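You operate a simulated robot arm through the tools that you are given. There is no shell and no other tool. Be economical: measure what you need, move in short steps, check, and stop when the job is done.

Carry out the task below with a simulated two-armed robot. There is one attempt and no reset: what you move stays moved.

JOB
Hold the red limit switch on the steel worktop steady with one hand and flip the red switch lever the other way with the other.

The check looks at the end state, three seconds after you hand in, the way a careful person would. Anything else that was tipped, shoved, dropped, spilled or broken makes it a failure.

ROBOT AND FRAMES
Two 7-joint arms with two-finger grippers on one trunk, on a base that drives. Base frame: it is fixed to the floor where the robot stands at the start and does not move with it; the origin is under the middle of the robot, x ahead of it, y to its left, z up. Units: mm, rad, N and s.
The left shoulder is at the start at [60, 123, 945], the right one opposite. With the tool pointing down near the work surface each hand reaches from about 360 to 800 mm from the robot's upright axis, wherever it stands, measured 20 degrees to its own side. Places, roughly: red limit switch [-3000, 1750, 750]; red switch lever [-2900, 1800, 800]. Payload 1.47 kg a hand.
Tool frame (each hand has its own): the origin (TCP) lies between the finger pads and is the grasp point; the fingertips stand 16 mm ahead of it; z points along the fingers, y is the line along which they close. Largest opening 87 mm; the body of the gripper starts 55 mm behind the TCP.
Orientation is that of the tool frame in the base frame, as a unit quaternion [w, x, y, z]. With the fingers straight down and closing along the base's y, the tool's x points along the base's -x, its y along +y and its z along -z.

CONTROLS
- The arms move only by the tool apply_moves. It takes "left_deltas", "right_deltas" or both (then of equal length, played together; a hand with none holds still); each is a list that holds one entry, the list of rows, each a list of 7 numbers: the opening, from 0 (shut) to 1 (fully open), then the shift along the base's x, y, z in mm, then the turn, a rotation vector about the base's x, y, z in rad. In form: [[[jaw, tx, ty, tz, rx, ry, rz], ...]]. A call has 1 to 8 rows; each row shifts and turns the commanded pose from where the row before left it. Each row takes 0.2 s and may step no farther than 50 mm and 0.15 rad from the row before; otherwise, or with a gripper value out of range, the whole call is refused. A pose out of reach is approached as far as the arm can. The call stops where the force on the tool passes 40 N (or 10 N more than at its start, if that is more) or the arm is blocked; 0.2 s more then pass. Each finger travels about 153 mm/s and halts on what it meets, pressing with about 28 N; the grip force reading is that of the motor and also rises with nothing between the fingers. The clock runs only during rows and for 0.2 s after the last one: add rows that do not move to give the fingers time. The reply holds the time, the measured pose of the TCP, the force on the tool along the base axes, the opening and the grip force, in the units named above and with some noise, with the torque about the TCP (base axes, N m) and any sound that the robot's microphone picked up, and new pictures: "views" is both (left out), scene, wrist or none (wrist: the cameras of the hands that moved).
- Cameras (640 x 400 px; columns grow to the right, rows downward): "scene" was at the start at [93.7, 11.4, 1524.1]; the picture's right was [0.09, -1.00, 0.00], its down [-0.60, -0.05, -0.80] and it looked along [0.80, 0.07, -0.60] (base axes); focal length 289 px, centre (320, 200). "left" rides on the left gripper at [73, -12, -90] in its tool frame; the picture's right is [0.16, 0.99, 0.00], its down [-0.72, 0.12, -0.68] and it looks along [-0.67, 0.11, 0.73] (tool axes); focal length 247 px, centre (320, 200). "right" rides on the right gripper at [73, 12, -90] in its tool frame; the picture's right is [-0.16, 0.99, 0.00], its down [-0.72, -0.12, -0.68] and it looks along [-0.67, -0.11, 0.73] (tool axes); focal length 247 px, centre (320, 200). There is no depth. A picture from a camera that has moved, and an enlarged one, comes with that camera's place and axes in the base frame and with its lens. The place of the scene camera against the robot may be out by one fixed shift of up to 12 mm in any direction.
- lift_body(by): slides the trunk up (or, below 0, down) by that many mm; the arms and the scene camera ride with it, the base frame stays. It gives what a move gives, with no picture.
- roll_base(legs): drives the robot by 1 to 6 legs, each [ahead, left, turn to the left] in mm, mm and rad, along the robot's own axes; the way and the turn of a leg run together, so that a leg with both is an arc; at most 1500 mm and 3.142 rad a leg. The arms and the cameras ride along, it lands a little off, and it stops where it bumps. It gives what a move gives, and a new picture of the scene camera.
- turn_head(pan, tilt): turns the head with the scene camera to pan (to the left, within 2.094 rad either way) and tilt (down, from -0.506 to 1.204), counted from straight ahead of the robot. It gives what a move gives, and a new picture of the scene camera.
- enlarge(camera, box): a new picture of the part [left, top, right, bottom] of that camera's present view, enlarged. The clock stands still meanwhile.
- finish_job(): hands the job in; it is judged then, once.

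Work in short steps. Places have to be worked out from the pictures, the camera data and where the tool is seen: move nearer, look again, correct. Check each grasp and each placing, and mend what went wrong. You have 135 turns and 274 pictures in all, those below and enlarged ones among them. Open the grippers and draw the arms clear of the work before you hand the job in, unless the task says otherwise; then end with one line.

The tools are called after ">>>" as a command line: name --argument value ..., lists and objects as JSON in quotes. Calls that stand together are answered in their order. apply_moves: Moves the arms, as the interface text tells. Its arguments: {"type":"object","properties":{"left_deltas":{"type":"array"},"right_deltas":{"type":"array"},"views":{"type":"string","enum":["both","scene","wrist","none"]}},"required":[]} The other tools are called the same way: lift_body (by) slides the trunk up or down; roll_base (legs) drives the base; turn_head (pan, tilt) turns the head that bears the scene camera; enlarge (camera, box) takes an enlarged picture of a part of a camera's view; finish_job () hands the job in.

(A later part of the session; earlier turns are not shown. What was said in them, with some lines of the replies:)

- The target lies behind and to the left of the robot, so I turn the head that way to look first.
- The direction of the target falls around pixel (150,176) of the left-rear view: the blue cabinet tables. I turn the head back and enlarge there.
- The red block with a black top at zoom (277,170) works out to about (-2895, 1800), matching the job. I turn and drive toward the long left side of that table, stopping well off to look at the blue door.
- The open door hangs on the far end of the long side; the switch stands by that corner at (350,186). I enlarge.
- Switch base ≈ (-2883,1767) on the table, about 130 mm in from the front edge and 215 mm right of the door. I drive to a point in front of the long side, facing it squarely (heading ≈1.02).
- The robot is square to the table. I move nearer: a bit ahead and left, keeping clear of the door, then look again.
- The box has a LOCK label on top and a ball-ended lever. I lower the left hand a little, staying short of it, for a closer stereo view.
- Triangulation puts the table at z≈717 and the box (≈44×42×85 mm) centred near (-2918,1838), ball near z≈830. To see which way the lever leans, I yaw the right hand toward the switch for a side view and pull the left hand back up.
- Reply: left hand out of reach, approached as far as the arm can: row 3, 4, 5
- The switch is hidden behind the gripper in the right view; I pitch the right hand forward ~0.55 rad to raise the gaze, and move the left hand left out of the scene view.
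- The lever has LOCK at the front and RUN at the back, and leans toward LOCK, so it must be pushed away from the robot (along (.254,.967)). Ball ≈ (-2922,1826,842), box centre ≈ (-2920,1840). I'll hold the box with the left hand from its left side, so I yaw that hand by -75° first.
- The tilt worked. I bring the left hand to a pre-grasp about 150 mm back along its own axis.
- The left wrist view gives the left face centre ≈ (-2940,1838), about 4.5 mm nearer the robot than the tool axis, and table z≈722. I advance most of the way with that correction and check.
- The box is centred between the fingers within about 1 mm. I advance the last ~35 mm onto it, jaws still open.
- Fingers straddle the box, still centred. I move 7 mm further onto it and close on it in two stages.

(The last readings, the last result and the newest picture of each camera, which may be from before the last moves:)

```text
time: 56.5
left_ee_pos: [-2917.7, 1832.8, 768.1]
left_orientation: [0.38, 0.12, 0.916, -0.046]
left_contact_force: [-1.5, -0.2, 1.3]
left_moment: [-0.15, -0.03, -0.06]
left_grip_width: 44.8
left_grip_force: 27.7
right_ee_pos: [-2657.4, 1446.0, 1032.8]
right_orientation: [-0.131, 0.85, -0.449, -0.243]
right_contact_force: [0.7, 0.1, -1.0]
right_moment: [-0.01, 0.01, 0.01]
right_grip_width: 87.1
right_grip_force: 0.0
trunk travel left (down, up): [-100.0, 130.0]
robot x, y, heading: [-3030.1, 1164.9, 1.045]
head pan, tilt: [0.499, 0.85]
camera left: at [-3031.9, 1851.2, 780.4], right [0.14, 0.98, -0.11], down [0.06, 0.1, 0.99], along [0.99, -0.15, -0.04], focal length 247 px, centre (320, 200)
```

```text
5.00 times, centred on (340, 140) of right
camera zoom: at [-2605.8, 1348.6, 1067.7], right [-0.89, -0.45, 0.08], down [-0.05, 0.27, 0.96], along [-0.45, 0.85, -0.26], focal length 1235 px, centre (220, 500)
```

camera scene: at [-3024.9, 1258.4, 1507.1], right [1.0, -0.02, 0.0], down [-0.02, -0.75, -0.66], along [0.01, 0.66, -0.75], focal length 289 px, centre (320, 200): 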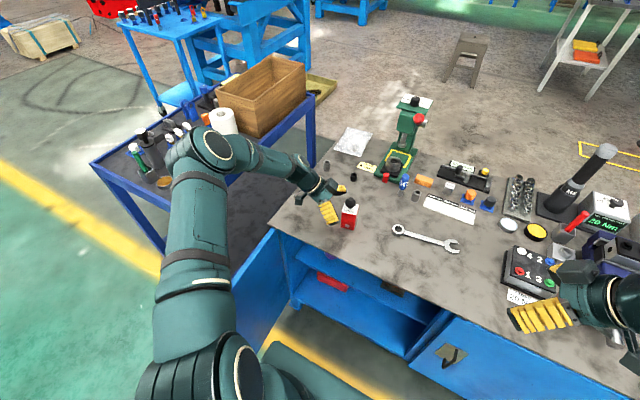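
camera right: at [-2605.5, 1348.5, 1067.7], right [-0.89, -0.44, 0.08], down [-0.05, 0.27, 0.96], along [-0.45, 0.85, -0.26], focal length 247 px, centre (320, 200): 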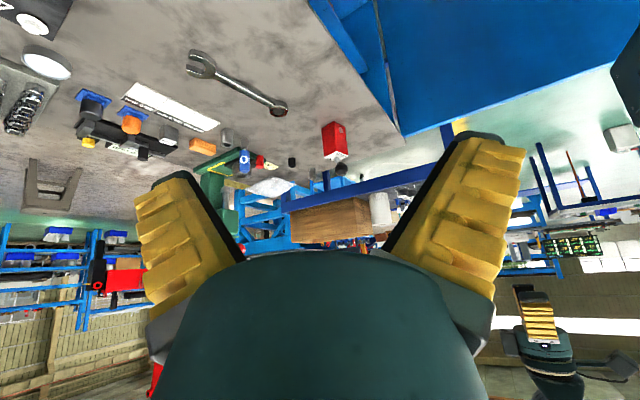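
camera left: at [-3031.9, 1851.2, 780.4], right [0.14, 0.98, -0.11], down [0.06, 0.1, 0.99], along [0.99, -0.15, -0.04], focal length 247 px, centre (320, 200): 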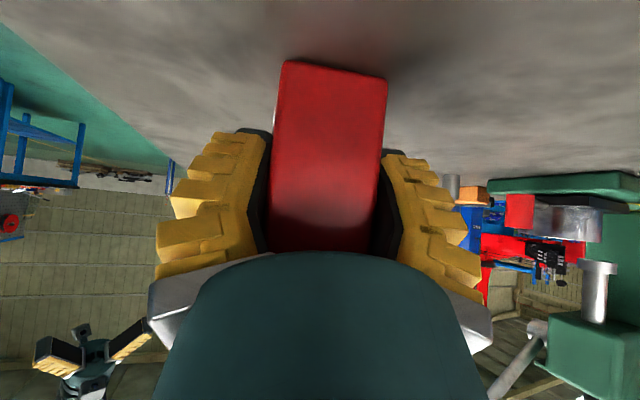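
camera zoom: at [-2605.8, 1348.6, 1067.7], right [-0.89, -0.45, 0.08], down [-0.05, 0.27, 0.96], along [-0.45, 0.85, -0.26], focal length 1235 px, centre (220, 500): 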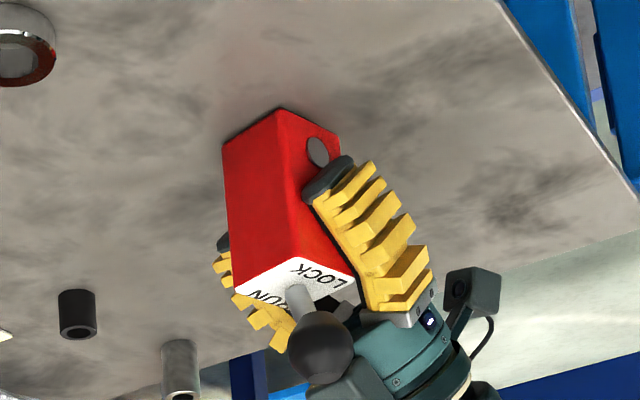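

The box is held firmly (44.8 mm, 28 N). Now I close the right gripper and bring it toward the robot side of the ball, yawing it to point nearly along the push direction.

>>> apply_moves --right_deltas '[[[0.5, -30, 35, 0, 0, 0, -0.125], [0, -30, 35, 0, 0, 0, -0.125], [0, -30, 35, -10, 0, 0, -0.125], [0, -30, 35, -10, 0, 0, -0.125], [0, -30, 30, -15, 0, 0, 0], [0, -30, 30, -15, 0, 0, 0], [0, -30, 25, -20, 0, 0, 0]]]' --views "both"

>>> enlarge --camera "scene" --box '[290, 150, 410, 240]'

```text
time: 58.1
left_ee_pos: [-2917.8, 1833.0, 767.7]
left_orientation: [0.381, 0.119, 0.916, -0.047]
left_contact_force: [-1.0, 1.4, -0.8]
left_moment: [-0.08, -0.02, 0.02]
left_grip_width: 50.0
left_grip_force: 4.7
right_ee_pos: [-2866.9, 1671.5, 958.3]
right_orientation: [-0.187, 0.712, -0.646, -0.203]
right_contact_force: [1.1, 0.5, -0.4]
right_moment: [0.05, -0.04, 0.02]
right_grip_width: 0.2
right_grip_force: 27.6
trunk travel left (down, up): [-100.0, 130.0]
robot x, y, heading: [-3028.6, 1163.7, 1.048]
head pan, tilt: [0.499, 0.85]
camera scene: at [-3025.5, 1258.4, 1507.1], right [1.0, -0.02, 0.0], down [-0.02, -0.75, -0.66], along [0.01, 0.66, -0.75], focal length 289 px, centre (320, 200)
camera right: at [-2868.4, 1560.6, 995.3], right [-1.0, 0.04, 0.08], down [0.09, 0.26, 0.96], along [0.02, 0.96, -0.26], focal length 247 px, centre (320, 200)
```

scene: 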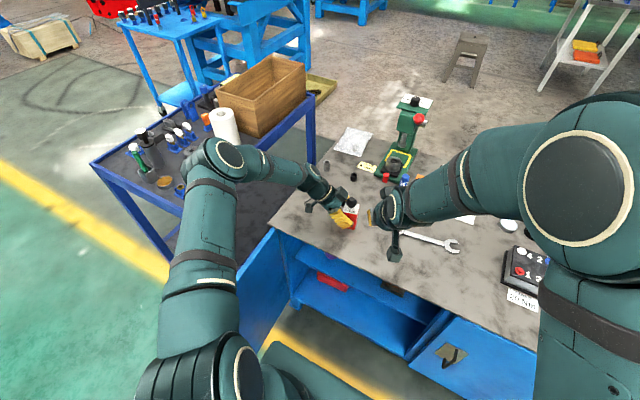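
right: 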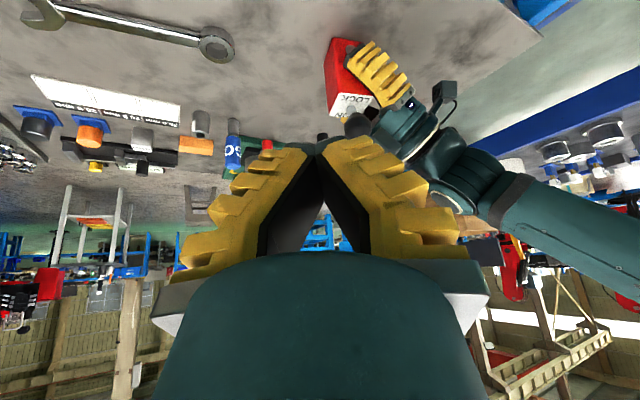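

```text
4.44 times, centred on (350, 195) of scene
camera zoom: at [-3025.5, 1258.4, 1507.1], right [1.0, -0.02, 0.0], down [-0.02, -0.75, -0.66], along [0.01, 0.66, -0.75], focal length 1283 px, centre (187, 222)
```

zoom: 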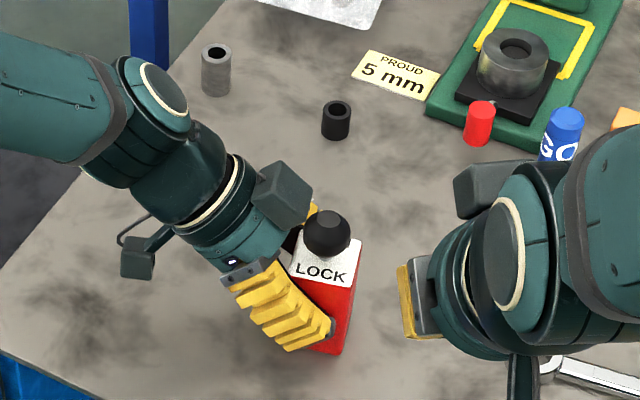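

The left grip reading loosened to 50 mm / 4.7 N; I re-close it harder and will keep commanding the jaw in every move.

>>> apply_moves --left_deltas '[[[0.4, 0, 0, 0, 0, 0, 0], [0.3, 0, 0, 0, 0, 0, 0], [0.3, 0, 0, 0, 0, 0, 0]]]' --views "wrist"

>>> enlarge --camera "scene" --box '[310, 180, 390, 240]'

>>> enlarge --camera "right" --box '[280, 20, 440, 150]'

```text
time: 58.9
left_ee_pos: [-2917.5, 1832.0, 766.8]
left_orientation: [0.381, 0.12, 0.916, -0.048]
left_contact_force: [-0.4, -0.6, -0.4]
left_moment: [-0.12, 0.02, -0.01]
left_grip_width: 44.6
left_grip_force: 28.4
right_ee_pos: [-2868.1, 1668.2, 959.2]
right_orientation: [-0.187, 0.712, -0.645, -0.204]
right_contact_force: [0.0, -0.1, -0.3]
right_moment: [-0.02, 0.01, 0.02]
right_grip_width: 0.2
right_grip_force: 27.6
trunk travel left (down, up): [-100.0, 130.0]
robot x, y, heading: [-3025.0, 1169.2, 1.048]
head pan, tilt: [0.499, 0.85]
camera left: at [-3031.8, 1851.1, 780.2], right [0.14, 0.98, -0.11], down [0.06, 0.1, 0.99], along [0.99, -0.15, -0.04], focal length 247 px, centre (320, 200)
```

left: 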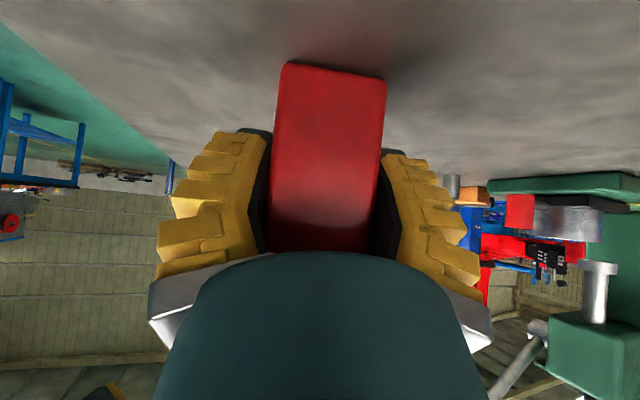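

```text
6.67 times, centred on (350, 210) of scene
camera zoom: at [-3025.3, 1258.2, 1507.1], right [1.0, -0.02, 0.0], down [-0.02, -0.75, -0.66], along [0.01, 0.66, -0.75], focal length 1925 px, centre (120, 133)
```

zoom: 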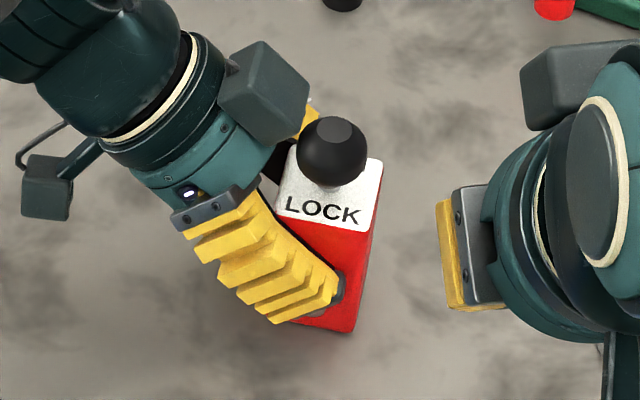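

```text
3.08 times, centred on (360, 85) of right
camera zoom: at [-2868.1, 1560.0, 995.4], right [-1.0, 0.04, 0.08], down [0.09, 0.26, 0.96], along [0.01, 0.96, -0.26], focal length 760 px, centre (197, 554)
```

zoom: 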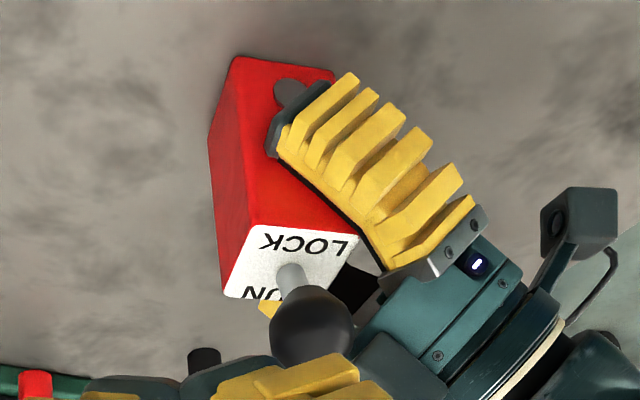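

Grip is firm again and the ball is at about (-2918,1820,841). I lower the right fingers to the robot side of the ball, about 20 mm short of it.

>>> apply_moves --right_deltas '[[[0, -18, 22, -38, 0, 0, 0], [0, -18, 22, -38, 0, 0, 0], [0, -18, 26, -38, 0, 0, 0], [0, 0, 0, 0, 0, 0, 0]]]' --left_deltas '[[[0.3, 0, 0, 0, 0, 0, 0], [0.3, 0, 0, 0, 0, 0, 0], [0.3, 0, 0, 0, 0, 0, 0], [0.3, 0, 0, 0, 0, 0, 0]]]' --views "both"

>>> enlarge --camera "scene" --box '[310, 180, 390, 240]'

```text
time: 59.9
left_ee_pos: [-2916.5, 1832.5, 768.0]
left_orientation: [0.38, 0.121, 0.916, -0.048]
left_contact_force: [0.4, -0.6, -0.4]
left_moment: [-0.09, -0.07, 0.02]
left_grip_width: 44.9
left_grip_force: 28.3
right_ee_pos: [-2920.8, 1738.0, 844.5]
right_orientation: [-0.186, 0.712, -0.645, -0.204]
right_contact_force: [0.2, 0.5, 0.1]
right_moment: [0.01, 0.0, 0.03]
right_grip_width: 0.0
right_grip_force: 27.7
trunk travel left (down, up): [-100.0, 130.0]
robot x, y, heading: [-3030.2, 1168.7, 1.05]
head pan, tilt: [0.499, 0.85]
camera scene: at [-3025.1, 1258.3, 1507.1], right [1.0, -0.02, 0.0], down [-0.02, -0.75, -0.66], along [0.01, 0.66, -0.75], focal length 289 px, centre (320, 200)
camera right: at [-2921.3, 1628.4, 881.6], right [-1.0, 0.04, 0.08], down [0.09, 0.26, 0.96], along [0.01, 0.96, -0.26], focal length 247 px, centre (320, 200)
camera left: at [-3031.6, 1851.2, 780.2], right [0.14, 0.98, -0.11], down [0.06, 0.1, 0.99], along [0.99, -0.15, -0.04], focal length 247 px, centre (320, 200)
```

scene: 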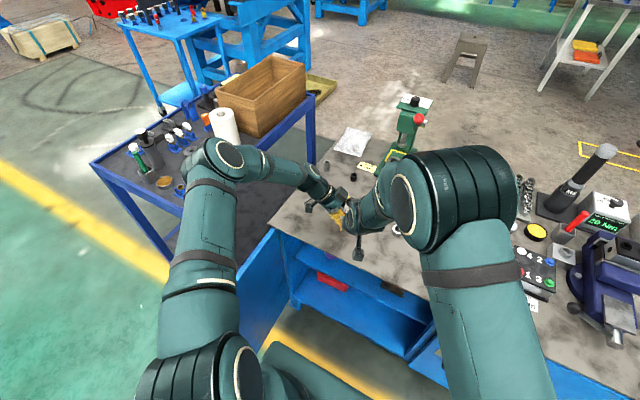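
right: 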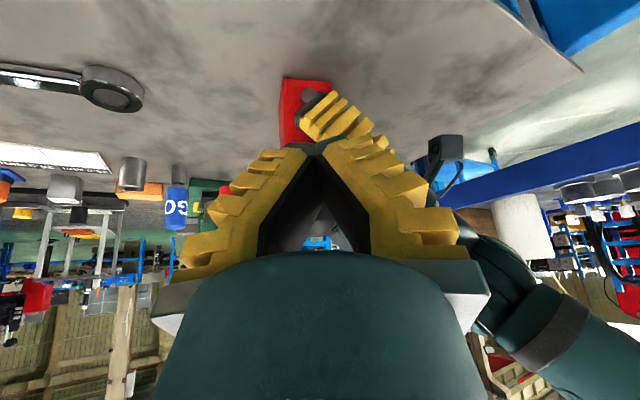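
left: 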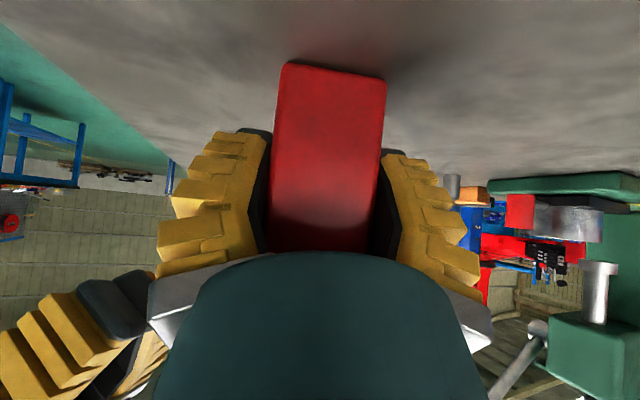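

```text
6.67 times, centred on (350, 210) of scene
camera zoom: at [-3025.1, 1258.3, 1507.1], right [1.0, -0.02, 0.0], down [-0.02, -0.75, -0.66], along [0.01, 0.66, -0.75], focal length 1925 px, centre (120, 133)
```

zoom: 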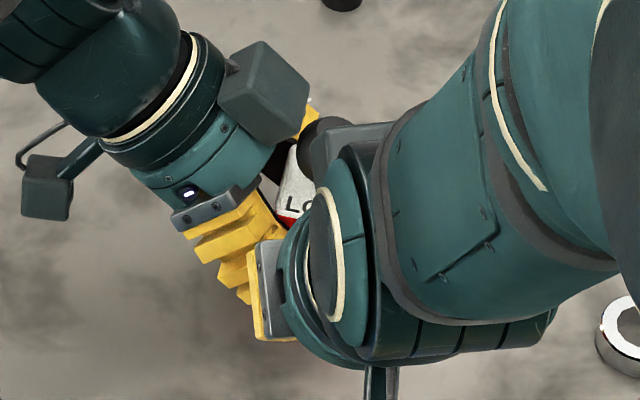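

Clearances look fine. I approach 36 mm in +y to sit just in front of the ball (centring laterally on it), still holding the box.

>>> apply_moves --right_deltas '[[[0, 0, 18, 0, 0, 0, 0], [0, 0, 18, 0, 0, 0, 0]]]' --left_deltas '[[[0.3, 0, 0, 0, 0, 0, 0], [0.3, 0, 0, 0, 0, 0, 0]]]' --views "both"

>>> enlarge --camera "scene" --box '[310, 180, 390, 240]'

>>> enlarge --camera "right" --box '[240, 70, 400, 200]'

```text
time: 60.5
left_ee_pos: [-2916.2, 1832.8, 767.1]
left_orientation: [0.38, 0.12, 0.916, -0.048]
left_contact_force: [-1.1, -0.6, -1.8]
left_moment: [-0.04, -0.01, -0.01]
left_grip_width: 44.1
left_grip_force: 28.2
right_ee_pos: [-2918.5, 1776.9, 845.3]
right_orientation: [-0.186, 0.712, -0.645, -0.204]
right_contact_force: [-0.1, -1.2, 0.7]
right_moment: [-0.03, 0.02, 0.0]
right_grip_width: 0.0
right_grip_force: 28.2
trunk travel left (down, up): [-100.0, 130.0]
robot x, y, heading: [-3026.5, 1166.2, 1.048]
head pan, tilt: [0.499, 0.85]
camera scene: at [-3025.2, 1258.4, 1507.1], right [1.0, -0.02, 0.0], down [-0.02, -0.75, -0.66], along [0.01, 0.66, -0.75], focal length 289 px, centre (320, 200)
camera right: at [-2920.3, 1667.0, 882.7], right [-1.0, 0.04, 0.08], down [0.09, 0.26, 0.96], along [0.01, 0.96, -0.27], focal length 247 px, centre (320, 200)
camera left: at [-3031.7, 1851.3, 780.2], right [0.14, 0.98, -0.11], down [0.06, 0.1, 0.99], along [0.99, -0.15, -0.04], focal length 247 px, centre (320, 200)
```

scene: 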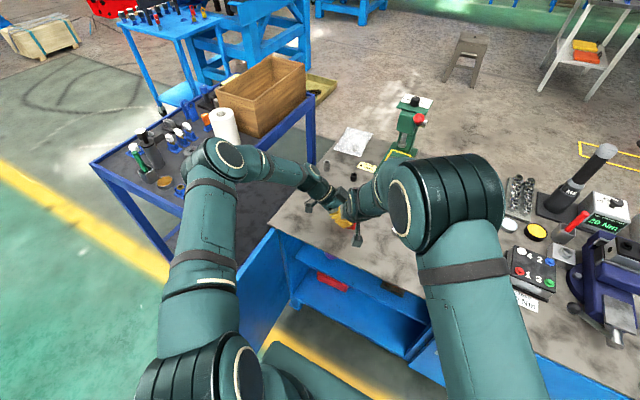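
right: 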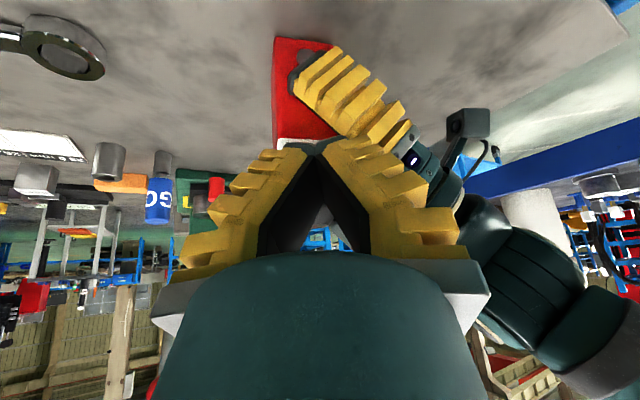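
left: 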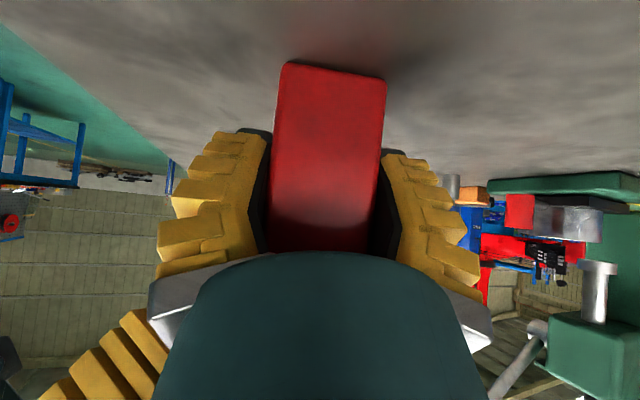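

```text
6.67 times, centred on (350, 210) of scene
camera zoom: at [-3025.2, 1258.4, 1507.1], right [1.0, -0.02, 0.0], down [-0.02, -0.75, -0.66], along [0.01, 0.66, -0.75], focal length 1925 px, centre (120, 133)
```

zoom: 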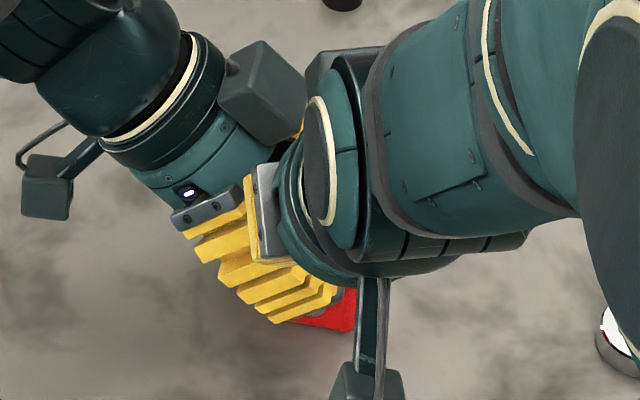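

```text
3.08 times, centred on (320, 135) of right
camera zoom: at [-2920.3, 1667.0, 882.7], right [-1.0, 0.04, 0.08], down [0.09, 0.26, 0.96], along [0.01, 0.96, -0.27], focal length 760 px, centre (320, 400)
```

zoom: 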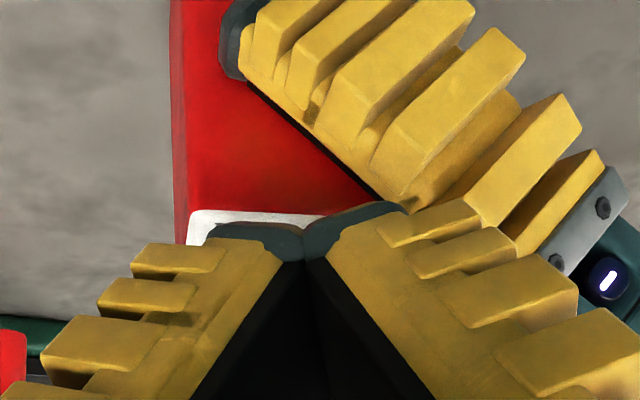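

The right knuckle would pass close to a block on the left gripper, so I back off a little and yaw the right hand +0.36 rad so its body sits to the right of the switch, clear of the left hand.

>>> apply_moves --right_deltas '[[[0, -2, -10, 0, 0, 0, 0], [0, -1, 0, 0, 0, 0, 0.12], [0, -2, 0, 0, 0, 0, 0.12], [0, -2, 0, 0, 0, 0, 0.12]]]' --left_deltas '[[[0.3, 0, 0, 0, 0, 0, 0], [0.3, 0, 0, 0, 0, 0, 0], [0.3, 0, 0, 0, 0, 0, 0], [0.3, 0, 0, 0, 0, 0, 0]]]' --views "none"

>>> enlarge --camera "scene" --box '[310, 180, 390, 240]'

>>> enlarge --camera "right" --box '[240, 70, 400, 200]'

```text
time: 61.5
left_ee_pos: [-2915.2, 1832.1, 768.6]
left_orientation: [0.38, 0.12, 0.916, -0.048]
left_contact_force: [0.6, 0.3, -3.1]
left_moment: [0.02, 0.06, 0.0]
left_grip_width: 44.2
left_grip_force: 28.0
right_ee_pos: [-2927.1, 1766.8, 846.6]
right_orientation: [-0.147, 0.817, -0.506, -0.234]
right_contact_force: [-0.3, -0.3, -1.2]
right_moment: [-0.01, -0.02, -0.02]
right_grip_width: 0.0
right_grip_force: 28.1
trunk travel left (down, up): [-100.0, 130.0]
robot x, y, heading: [-3029.9, 1167.1, 1.052]
head pan, tilt: [0.499, 0.85]
```

```text
6.67 times, centred on (350, 210) of scene
camera zoom: at [-3024.8, 1258.4, 1507.1], right [1.0, -0.02, 0.0], down [-0.02, -0.75, -0.66], along [0.01, 0.66, -0.75], focal length 1925 px, centre (120, 133)
```

zoom: 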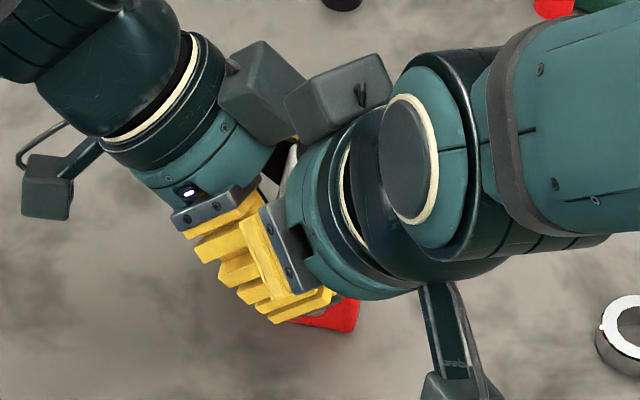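

```text
3.08 times, centred on (320, 135) of right
camera zoom: at [-2889.3, 1664.1, 882.8], right [-0.94, -0.32, 0.08], down [-0.01, 0.28, 0.96], along [-0.33, 0.91, -0.26], focal length 760 px, centre (320, 400)
```

zoom: 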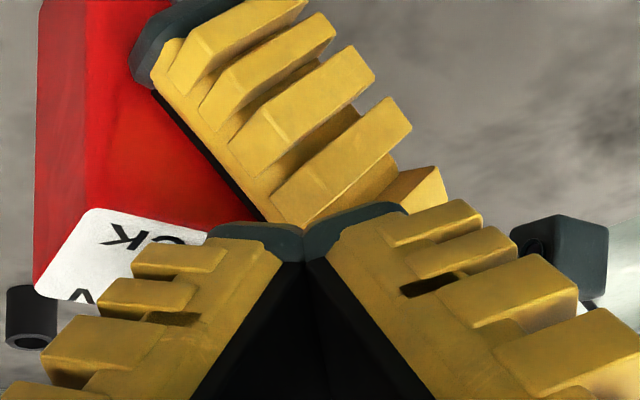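

Now the right hand is clear of the left one. I push along (.254,.967) in small steps, about 30 mm first.

>>> apply_moves --right_deltas '[[[0, 6.5, 8.7, 0, 0, 0, 0], [0, 2, 7.3, 0, 0, 0, 0], [0, 2, 7.3, 0, 0, 0, 0], [0, 1.5, 5.8, 0, 0, 0, 0]]]' --left_deltas '[[[0.3, 0, 0, 0, 0, 0, 0], [0.3, 0, 0, 0, 0, 0, 0], [0.3, 0, 0, 0, 0, 0, 0], [0.3, 0, 0, 0, 0, 0, 0]]]' --views "none"

>>> enlarge --camera "scene" --box '[310, 180, 390, 240]'

>>> enlarge --camera "right" --box '[200, 50, 400, 200]'

```text
time: 62.5
left_ee_pos: [-2916.2, 1832.5, 767.9]
left_orientation: [0.381, 0.12, 0.915, -0.048]
left_contact_force: [-0.7, 0.5, -2.7]
left_moment: [-0.05, 0.01, 0.02]
left_grip_width: 44.2
left_grip_force: 27.6
right_ee_pos: [-2915.8, 1795.8, 845.7]
right_orientation: [-0.148, 0.817, -0.507, -0.232]
right_contact_force: [0.1, 0.2, -0.6]
right_moment: [0.0, -0.01, -0.01]
right_grip_width: 0.0
right_grip_force: 27.7
trunk travel left (down, up): [-100.0, 130.0]
robot x, y, heading: [-3027.4, 1165.8, 1.048]
head pan, tilt: [0.499, 0.85]
```

```text
6.67 times, centred on (350, 210) of scene
camera zoom: at [-3025.3, 1258.5, 1507.1], right [1.0, -0.02, 0.0], down [-0.02, -0.75, -0.66], along [0.01, 0.66, -0.75], focal length 1925 px, centre (120, 133)
```

zoom: 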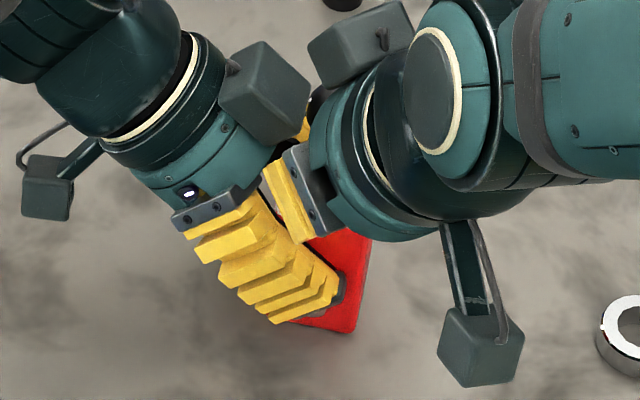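

```text
2.67 times, centred on (300, 125) of right
camera zoom: at [-2877.8, 1693.0, 883.1], right [-0.94, -0.32, 0.08], down [-0.01, 0.28, 0.96], along [-0.33, 0.91, -0.26], focal length 659 px, centre (373, 400)
```

zoom: 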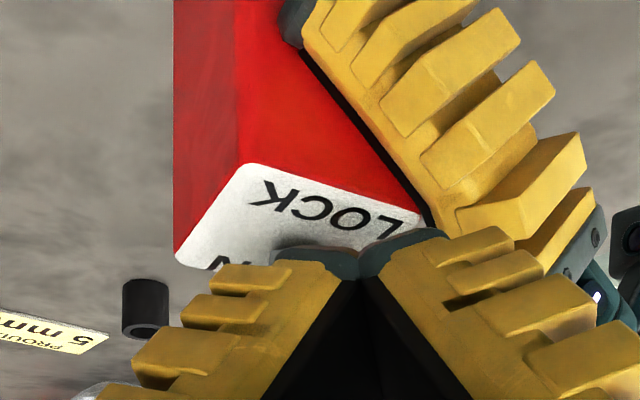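

Hardly any force, yet the black ball seems to have shifted back in the scene view. I push another ~14 mm, then back off and look.

>>> apply_moves --right_deltas '[[[0, 1.8, 6.8, 0, 0, 0, 0], [0, 1.8, 6.8, 0, 0, 0, 0]]]' --left_deltas '[[[0.3, 0, 0, 0, 0, 0, 0], [0.3, 0, 0, 0, 0, 0, 0]]]' --views "none"

>>> enlarge --camera "scene" --box '[310, 170, 390, 230]'

```text
time: 63.1
left_ee_pos: [-2917.7, 1834.1, 768.0]
left_orientation: [0.38, 0.118, 0.916, -0.046]
left_contact_force: [3.6, 16.8, -5.8]
left_moment: [-1.1, 0.33, 0.33]
left_grip_width: 45.0
left_grip_force: 27.5
right_ee_pos: [-2911.8, 1808.9, 843.8]
right_orientation: [-0.145, 0.817, -0.507, -0.233]
right_contact_force: [-3.7, -15.7, 5.3]
right_moment: [0.1, -0.03, -0.06]
right_grip_width: 0.0
right_grip_force: 27.5
trunk travel left (down, up): [-100.0, 130.0]
robot x, y, heading: [-3029.5, 1168.0, 1.05]
head pan, tilt: [0.499, 0.85]
```

```text
6.67 times, centred on (350, 200) of scene
camera zoom: at [-3025.2, 1258.5, 1507.1], right [1.0, -0.02, 0.0], down [-0.02, -0.75, -0.66], along [0.01, 0.66, -0.75], focal length 1925 px, centre (120, 200)
```

zoom: 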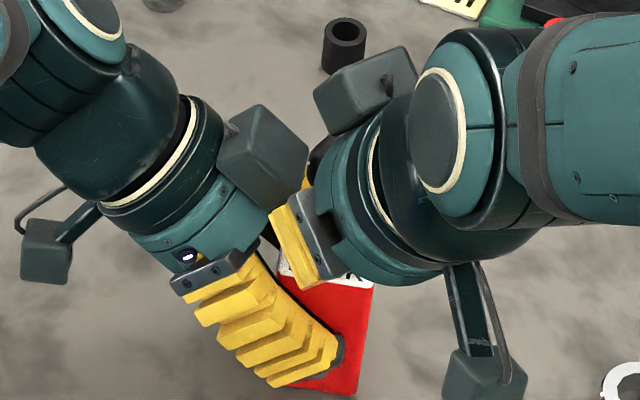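

There is now a 16 N reaction. I back the right hand off along the push line and look at the lever.

>>> apply_moves --right_deltas '[[[0, -3, -12, 0, 0, 0, 0], [0, -5, -20, 5, 0, 0, 0], [0, 10, -40, 20, 0, 0, 0], [0, 20, -35, 25, 0, 0, 0], [0, 30, -25, 20, 0, 0, 0], [0, 40, -10, 10, 0, 0, 0]]]' --left_deltas '[[[0.3, 0, 0, 0, 0, 0, 0], [0.3, 0, 0, 0, 0, 0, 0], [0.3, 0, 0, 0, 0, 0, 0], [0.3, 0, 0, 0, 0, 0, 0], [0.3, 0, 0, 0, 0, 0, 0], [0.3, 0, 0, 0, 0, 0, 0]]]' --views "wrist"

>>> enlarge --camera "scene" --box '[310, 170, 390, 230]'

>>> enlarge --camera "right" --box '[240, 20, 480, 200]'

```text
time: 64.5
left_ee_pos: [-2915.9, 1833.2, 768.9]
left_orientation: [0.38, 0.12, 0.916, -0.047]
left_contact_force: [1.1, 0.1, -0.8]
left_moment: [0.01, -0.17, -0.05]
left_grip_width: 44.6
left_grip_force: 28.6
right_ee_pos: [-2819.1, 1667.4, 925.9]
right_orientation: [-0.147, 0.817, -0.507, -0.234]
right_contact_force: [0.6, -1.0, 0.1]
right_moment: [0.0, 0.04, 0.0]
right_grip_width: 0.1
right_grip_force: 28.7
trunk travel left (down, up): [-100.0, 130.0]
robot x, y, heading: [-3028.2, 1168.7, 1.047]
head pan, tilt: [0.499, 0.85]
camera right: at [-2781.8, 1564.1, 963.9], right [-0.94, -0.32, 0.08], down [-0.01, 0.28, 0.96], along [-0.33, 0.91, -0.26], focal length 247 px, centre (320, 200)
camera left: at [-3031.2, 1851.1, 780.5], right [0.14, 0.98, -0.11], down [0.06, 0.1, 0.99], along [0.99, -0.15, -0.04], focal length 247 px, centre (320, 200)
```

right: 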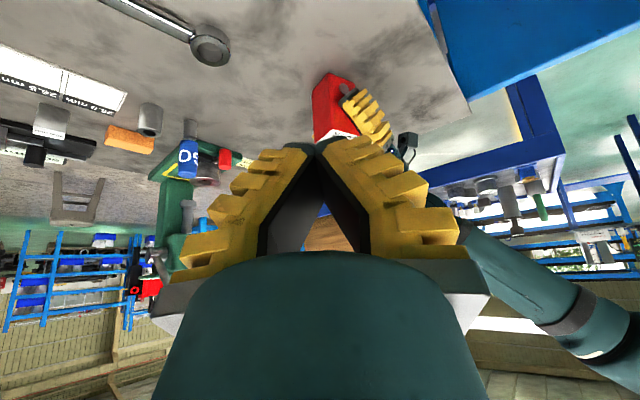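
left: 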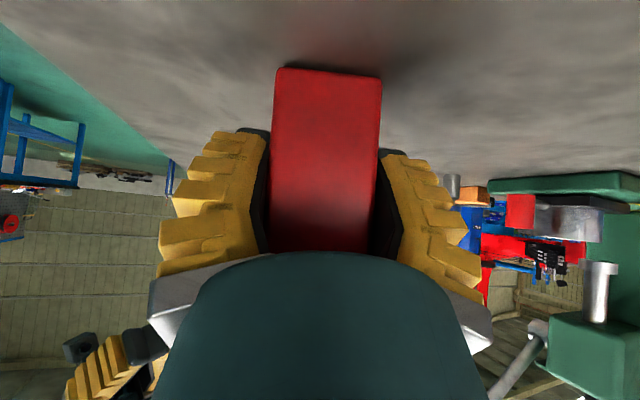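

```text
6.67 times, centred on (350, 200) of scene
camera zoom: at [-3024.2, 1257.8, 1507.1], right [1.0, -0.02, 0.0], down [-0.02, -0.75, -0.66], along [0.01, 0.66, -0.75], focal length 1925 px, centre (120, 200)
```

zoom: 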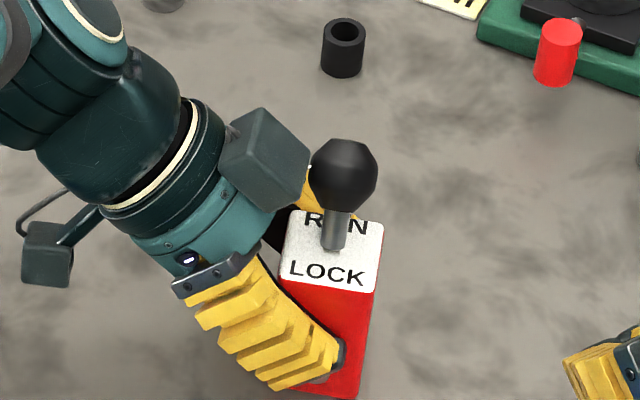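

```text
2.22 times, centred on (360, 110) of right
camera zoom: at [-2781.8, 1564.1, 963.9], right [-0.94, -0.32, 0.08], down [-0.01, 0.28, 0.96], along [-0.33, 0.91, -0.26], focal length 549 px, centre (231, 400)
```

zoom: 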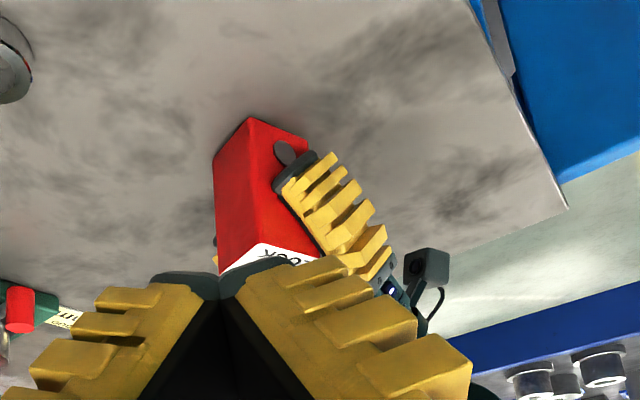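

The lever now leans to RUN, past centre and against its stop (the 16 N reaction). I release the box gently and draw the left hand back along its axis.

>>> apply_moves --left_deltas '[[[0.6, 0, 0, 0, 0, 0, 0], [1, 0, 0, 0, 0, 0, 0], [1, 0, 0, 0, 0, 0, 0], [1, -14, 4, 14, 0, 0, 0], [1, -27, 7, 28, 0, 0, 0], [1, -27, 7, 28, 0, 0, 0], [1, -27, 7, 28, 0, 0, 0], [1, -20, 5, 40, 0, 0, 0]]]' --views "both"

>>> enlarge --camera "scene" --box '[310, 170, 390, 230]'

>>> enlarge --camera "left" --box '[240, 0, 400, 200]'

```text
time: 66.3
left_ee_pos: [-3032.9, 1863.8, 907.7]
left_orientation: [0.38, 0.121, 0.916, -0.049]
left_contact_force: [0.5, 0.1, 0.1]
left_moment: [0.02, 0.0, 0.02]
left_grip_width: 86.7
left_grip_force: 0.0
right_ee_pos: [-2820.4, 1668.3, 927.0]
right_orientation: [-0.147, 0.816, -0.507, -0.234]
right_contact_force: [-0.4, -0.6, 0.7]
right_moment: [-0.01, 0.01, 0.02]
right_grip_width: 0.0
right_grip_force: 28.3
trunk travel left (down, up): [-100.0, 130.0]
robot x, y, heading: [-3029.6, 1167.4, 1.051]
head pan, tilt: [0.499, 0.85]
camera scene: at [-3025.3, 1257.5, 1507.2], right [1.0, -0.02, 0.0], down [-0.02, -0.75, -0.66], along [0.01, 0.66, -0.75], focal length 289 px, centre (320, 200)
camera left: at [-3147.4, 1882.3, 919.4], right [0.14, 0.98, -0.11], down [0.06, 0.1, 0.99], along [0.99, -0.15, -0.04], focal length 247 px, centre (320, 200)
```

scene: 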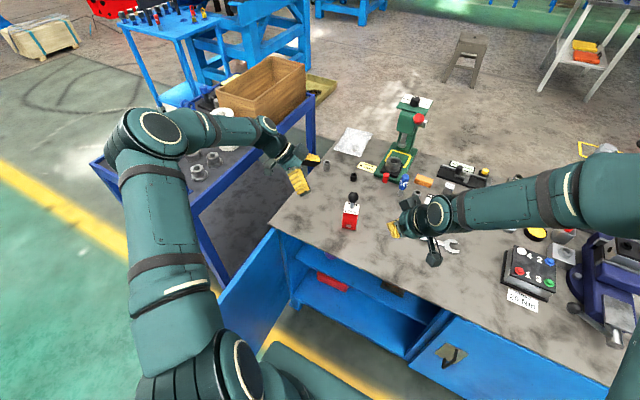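
left: 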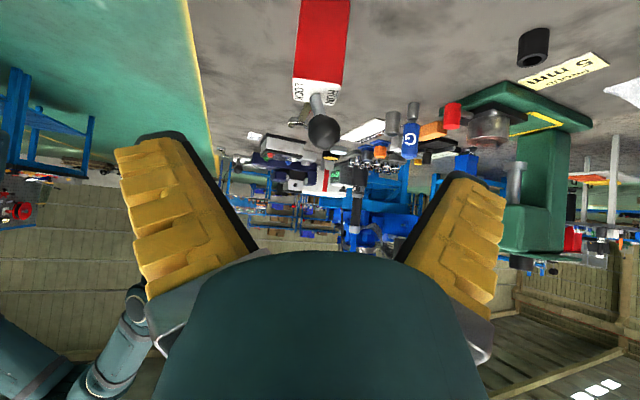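

```text
6.67 times, centred on (350, 200) of scene
camera zoom: at [-3025.3, 1257.5, 1507.2], right [1.0, -0.02, 0.0], down [-0.02, -0.75, -0.66], along [0.01, 0.66, -0.75], focal length 1925 px, centre (120, 200)
```

zoom: 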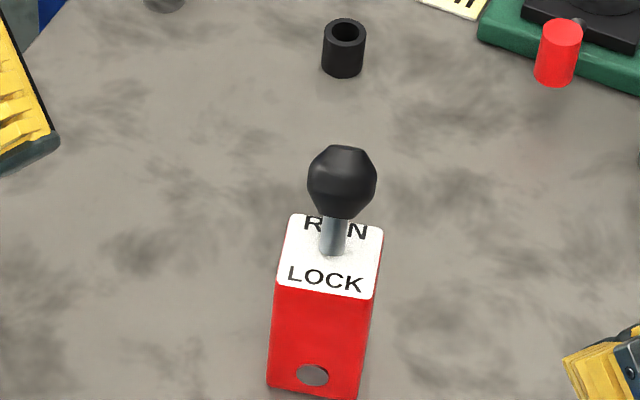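

```text
2.00 times, centred on (320, 100) of left
camera zoom: at [-3147.4, 1882.3, 919.4], right [0.14, 0.98, -0.11], down [0.06, 0.1, 0.99], along [0.99, -0.15, -0.04], focal length 494 px, centre (320, 400)
```

zoom: 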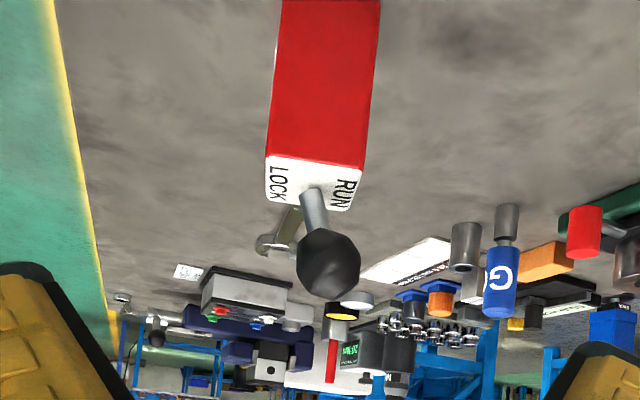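

The lever sits fully at RUN (mirror of its earlier tilt), and the box stands upright. I draw both hands up and clear and open the right gripper.

>>> apply_moves --right_deltas '[[[0, 15, -20, 40, 0, 0, 0], [0, 15, -20, 40, 0, 0, 0], [0.5, 10, -10, 40, 0, 0, 0], [1, 0, 0, 30, 0, 0, 0], [1, 0, 0, 0, 0, 0, 0]]]' --left_deltas '[[[1, -15, 0, 45, 0, 0, 0], [1, -15, 0, 45, 0, 0, 0], [1, -15, 0, 45, 0, 0, 0], [1, -10, 0, 45, 0, 0, 0], [1, 0, 0, 0, 0, 0, 0]]]' --views "scene"

>>> enlarge --camera "scene" --box '[290, 160, 450, 260]'

```text
time: 67.5
left_ee_pos: [-3087.4, 1866.3, 1087.0]
left_orientation: [0.382, 0.12, 0.915, -0.048]
left_contact_force: [0.0, -0.3, 0.3]
left_moment: [0.02, -0.01, 0.03]
left_grip_width: 86.9
left_grip_force: 0.2
right_ee_pos: [-2779.4, 1618.5, 1075.9]
right_orientation: [-0.147, 0.816, -0.507, -0.234]
right_contact_force: [0.1, 0.6, 0.0]
right_moment: [-0.03, 0.0, 0.01]
right_grip_width: 86.9
right_grip_force: 0.0
trunk travel left (down, up): [-100.0, 130.0]
robot x, y, heading: [-3029.5, 1168.9, 1.049]
head pan, tilt: [0.499, 0.85]
camera scene: at [-3025.1, 1258.5, 1507.0], right [1.0, -0.02, 0.0], down [-0.02, -0.75, -0.66], along [0.01, 0.66, -0.75], focal length 289 px, centre (320, 200)
```

scene: 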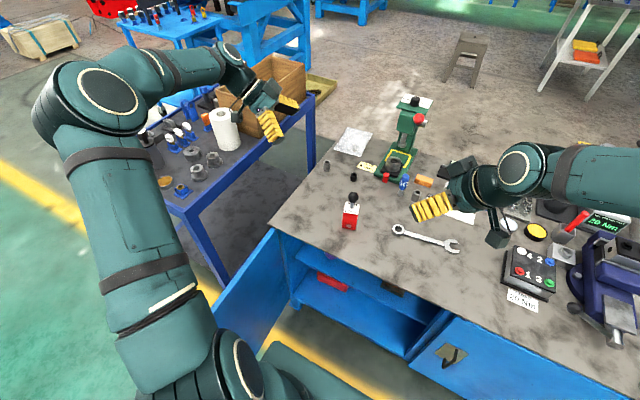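

```text
4.00 times, centred on (370, 210) of scene
camera zoom: at [-3025.1, 1258.5, 1507.0], right [1.0, -0.02, 0.0], down [-0.02, -0.75, -0.66], along [0.01, 0.66, -0.75], focal length 1155 px, centre (120, 160)
```

zoom: 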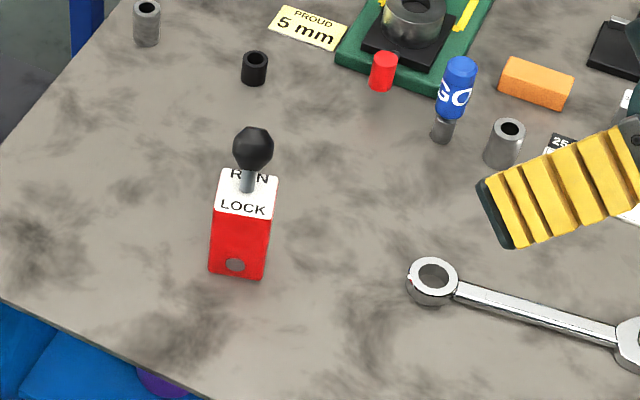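

The lever is at RUN, the switch stands upright, everything around it is undisturbed, and both hands are open and clear. I hand the job in.

>>> finish_job

```text
The job is handed in.
```

I held the red limit switch steady with the left hand and flipped its lever from LOCK to RUN with the right. The switch is upright, nothing near it looks disturbed, both hands are open and clear, and the job is handed in.
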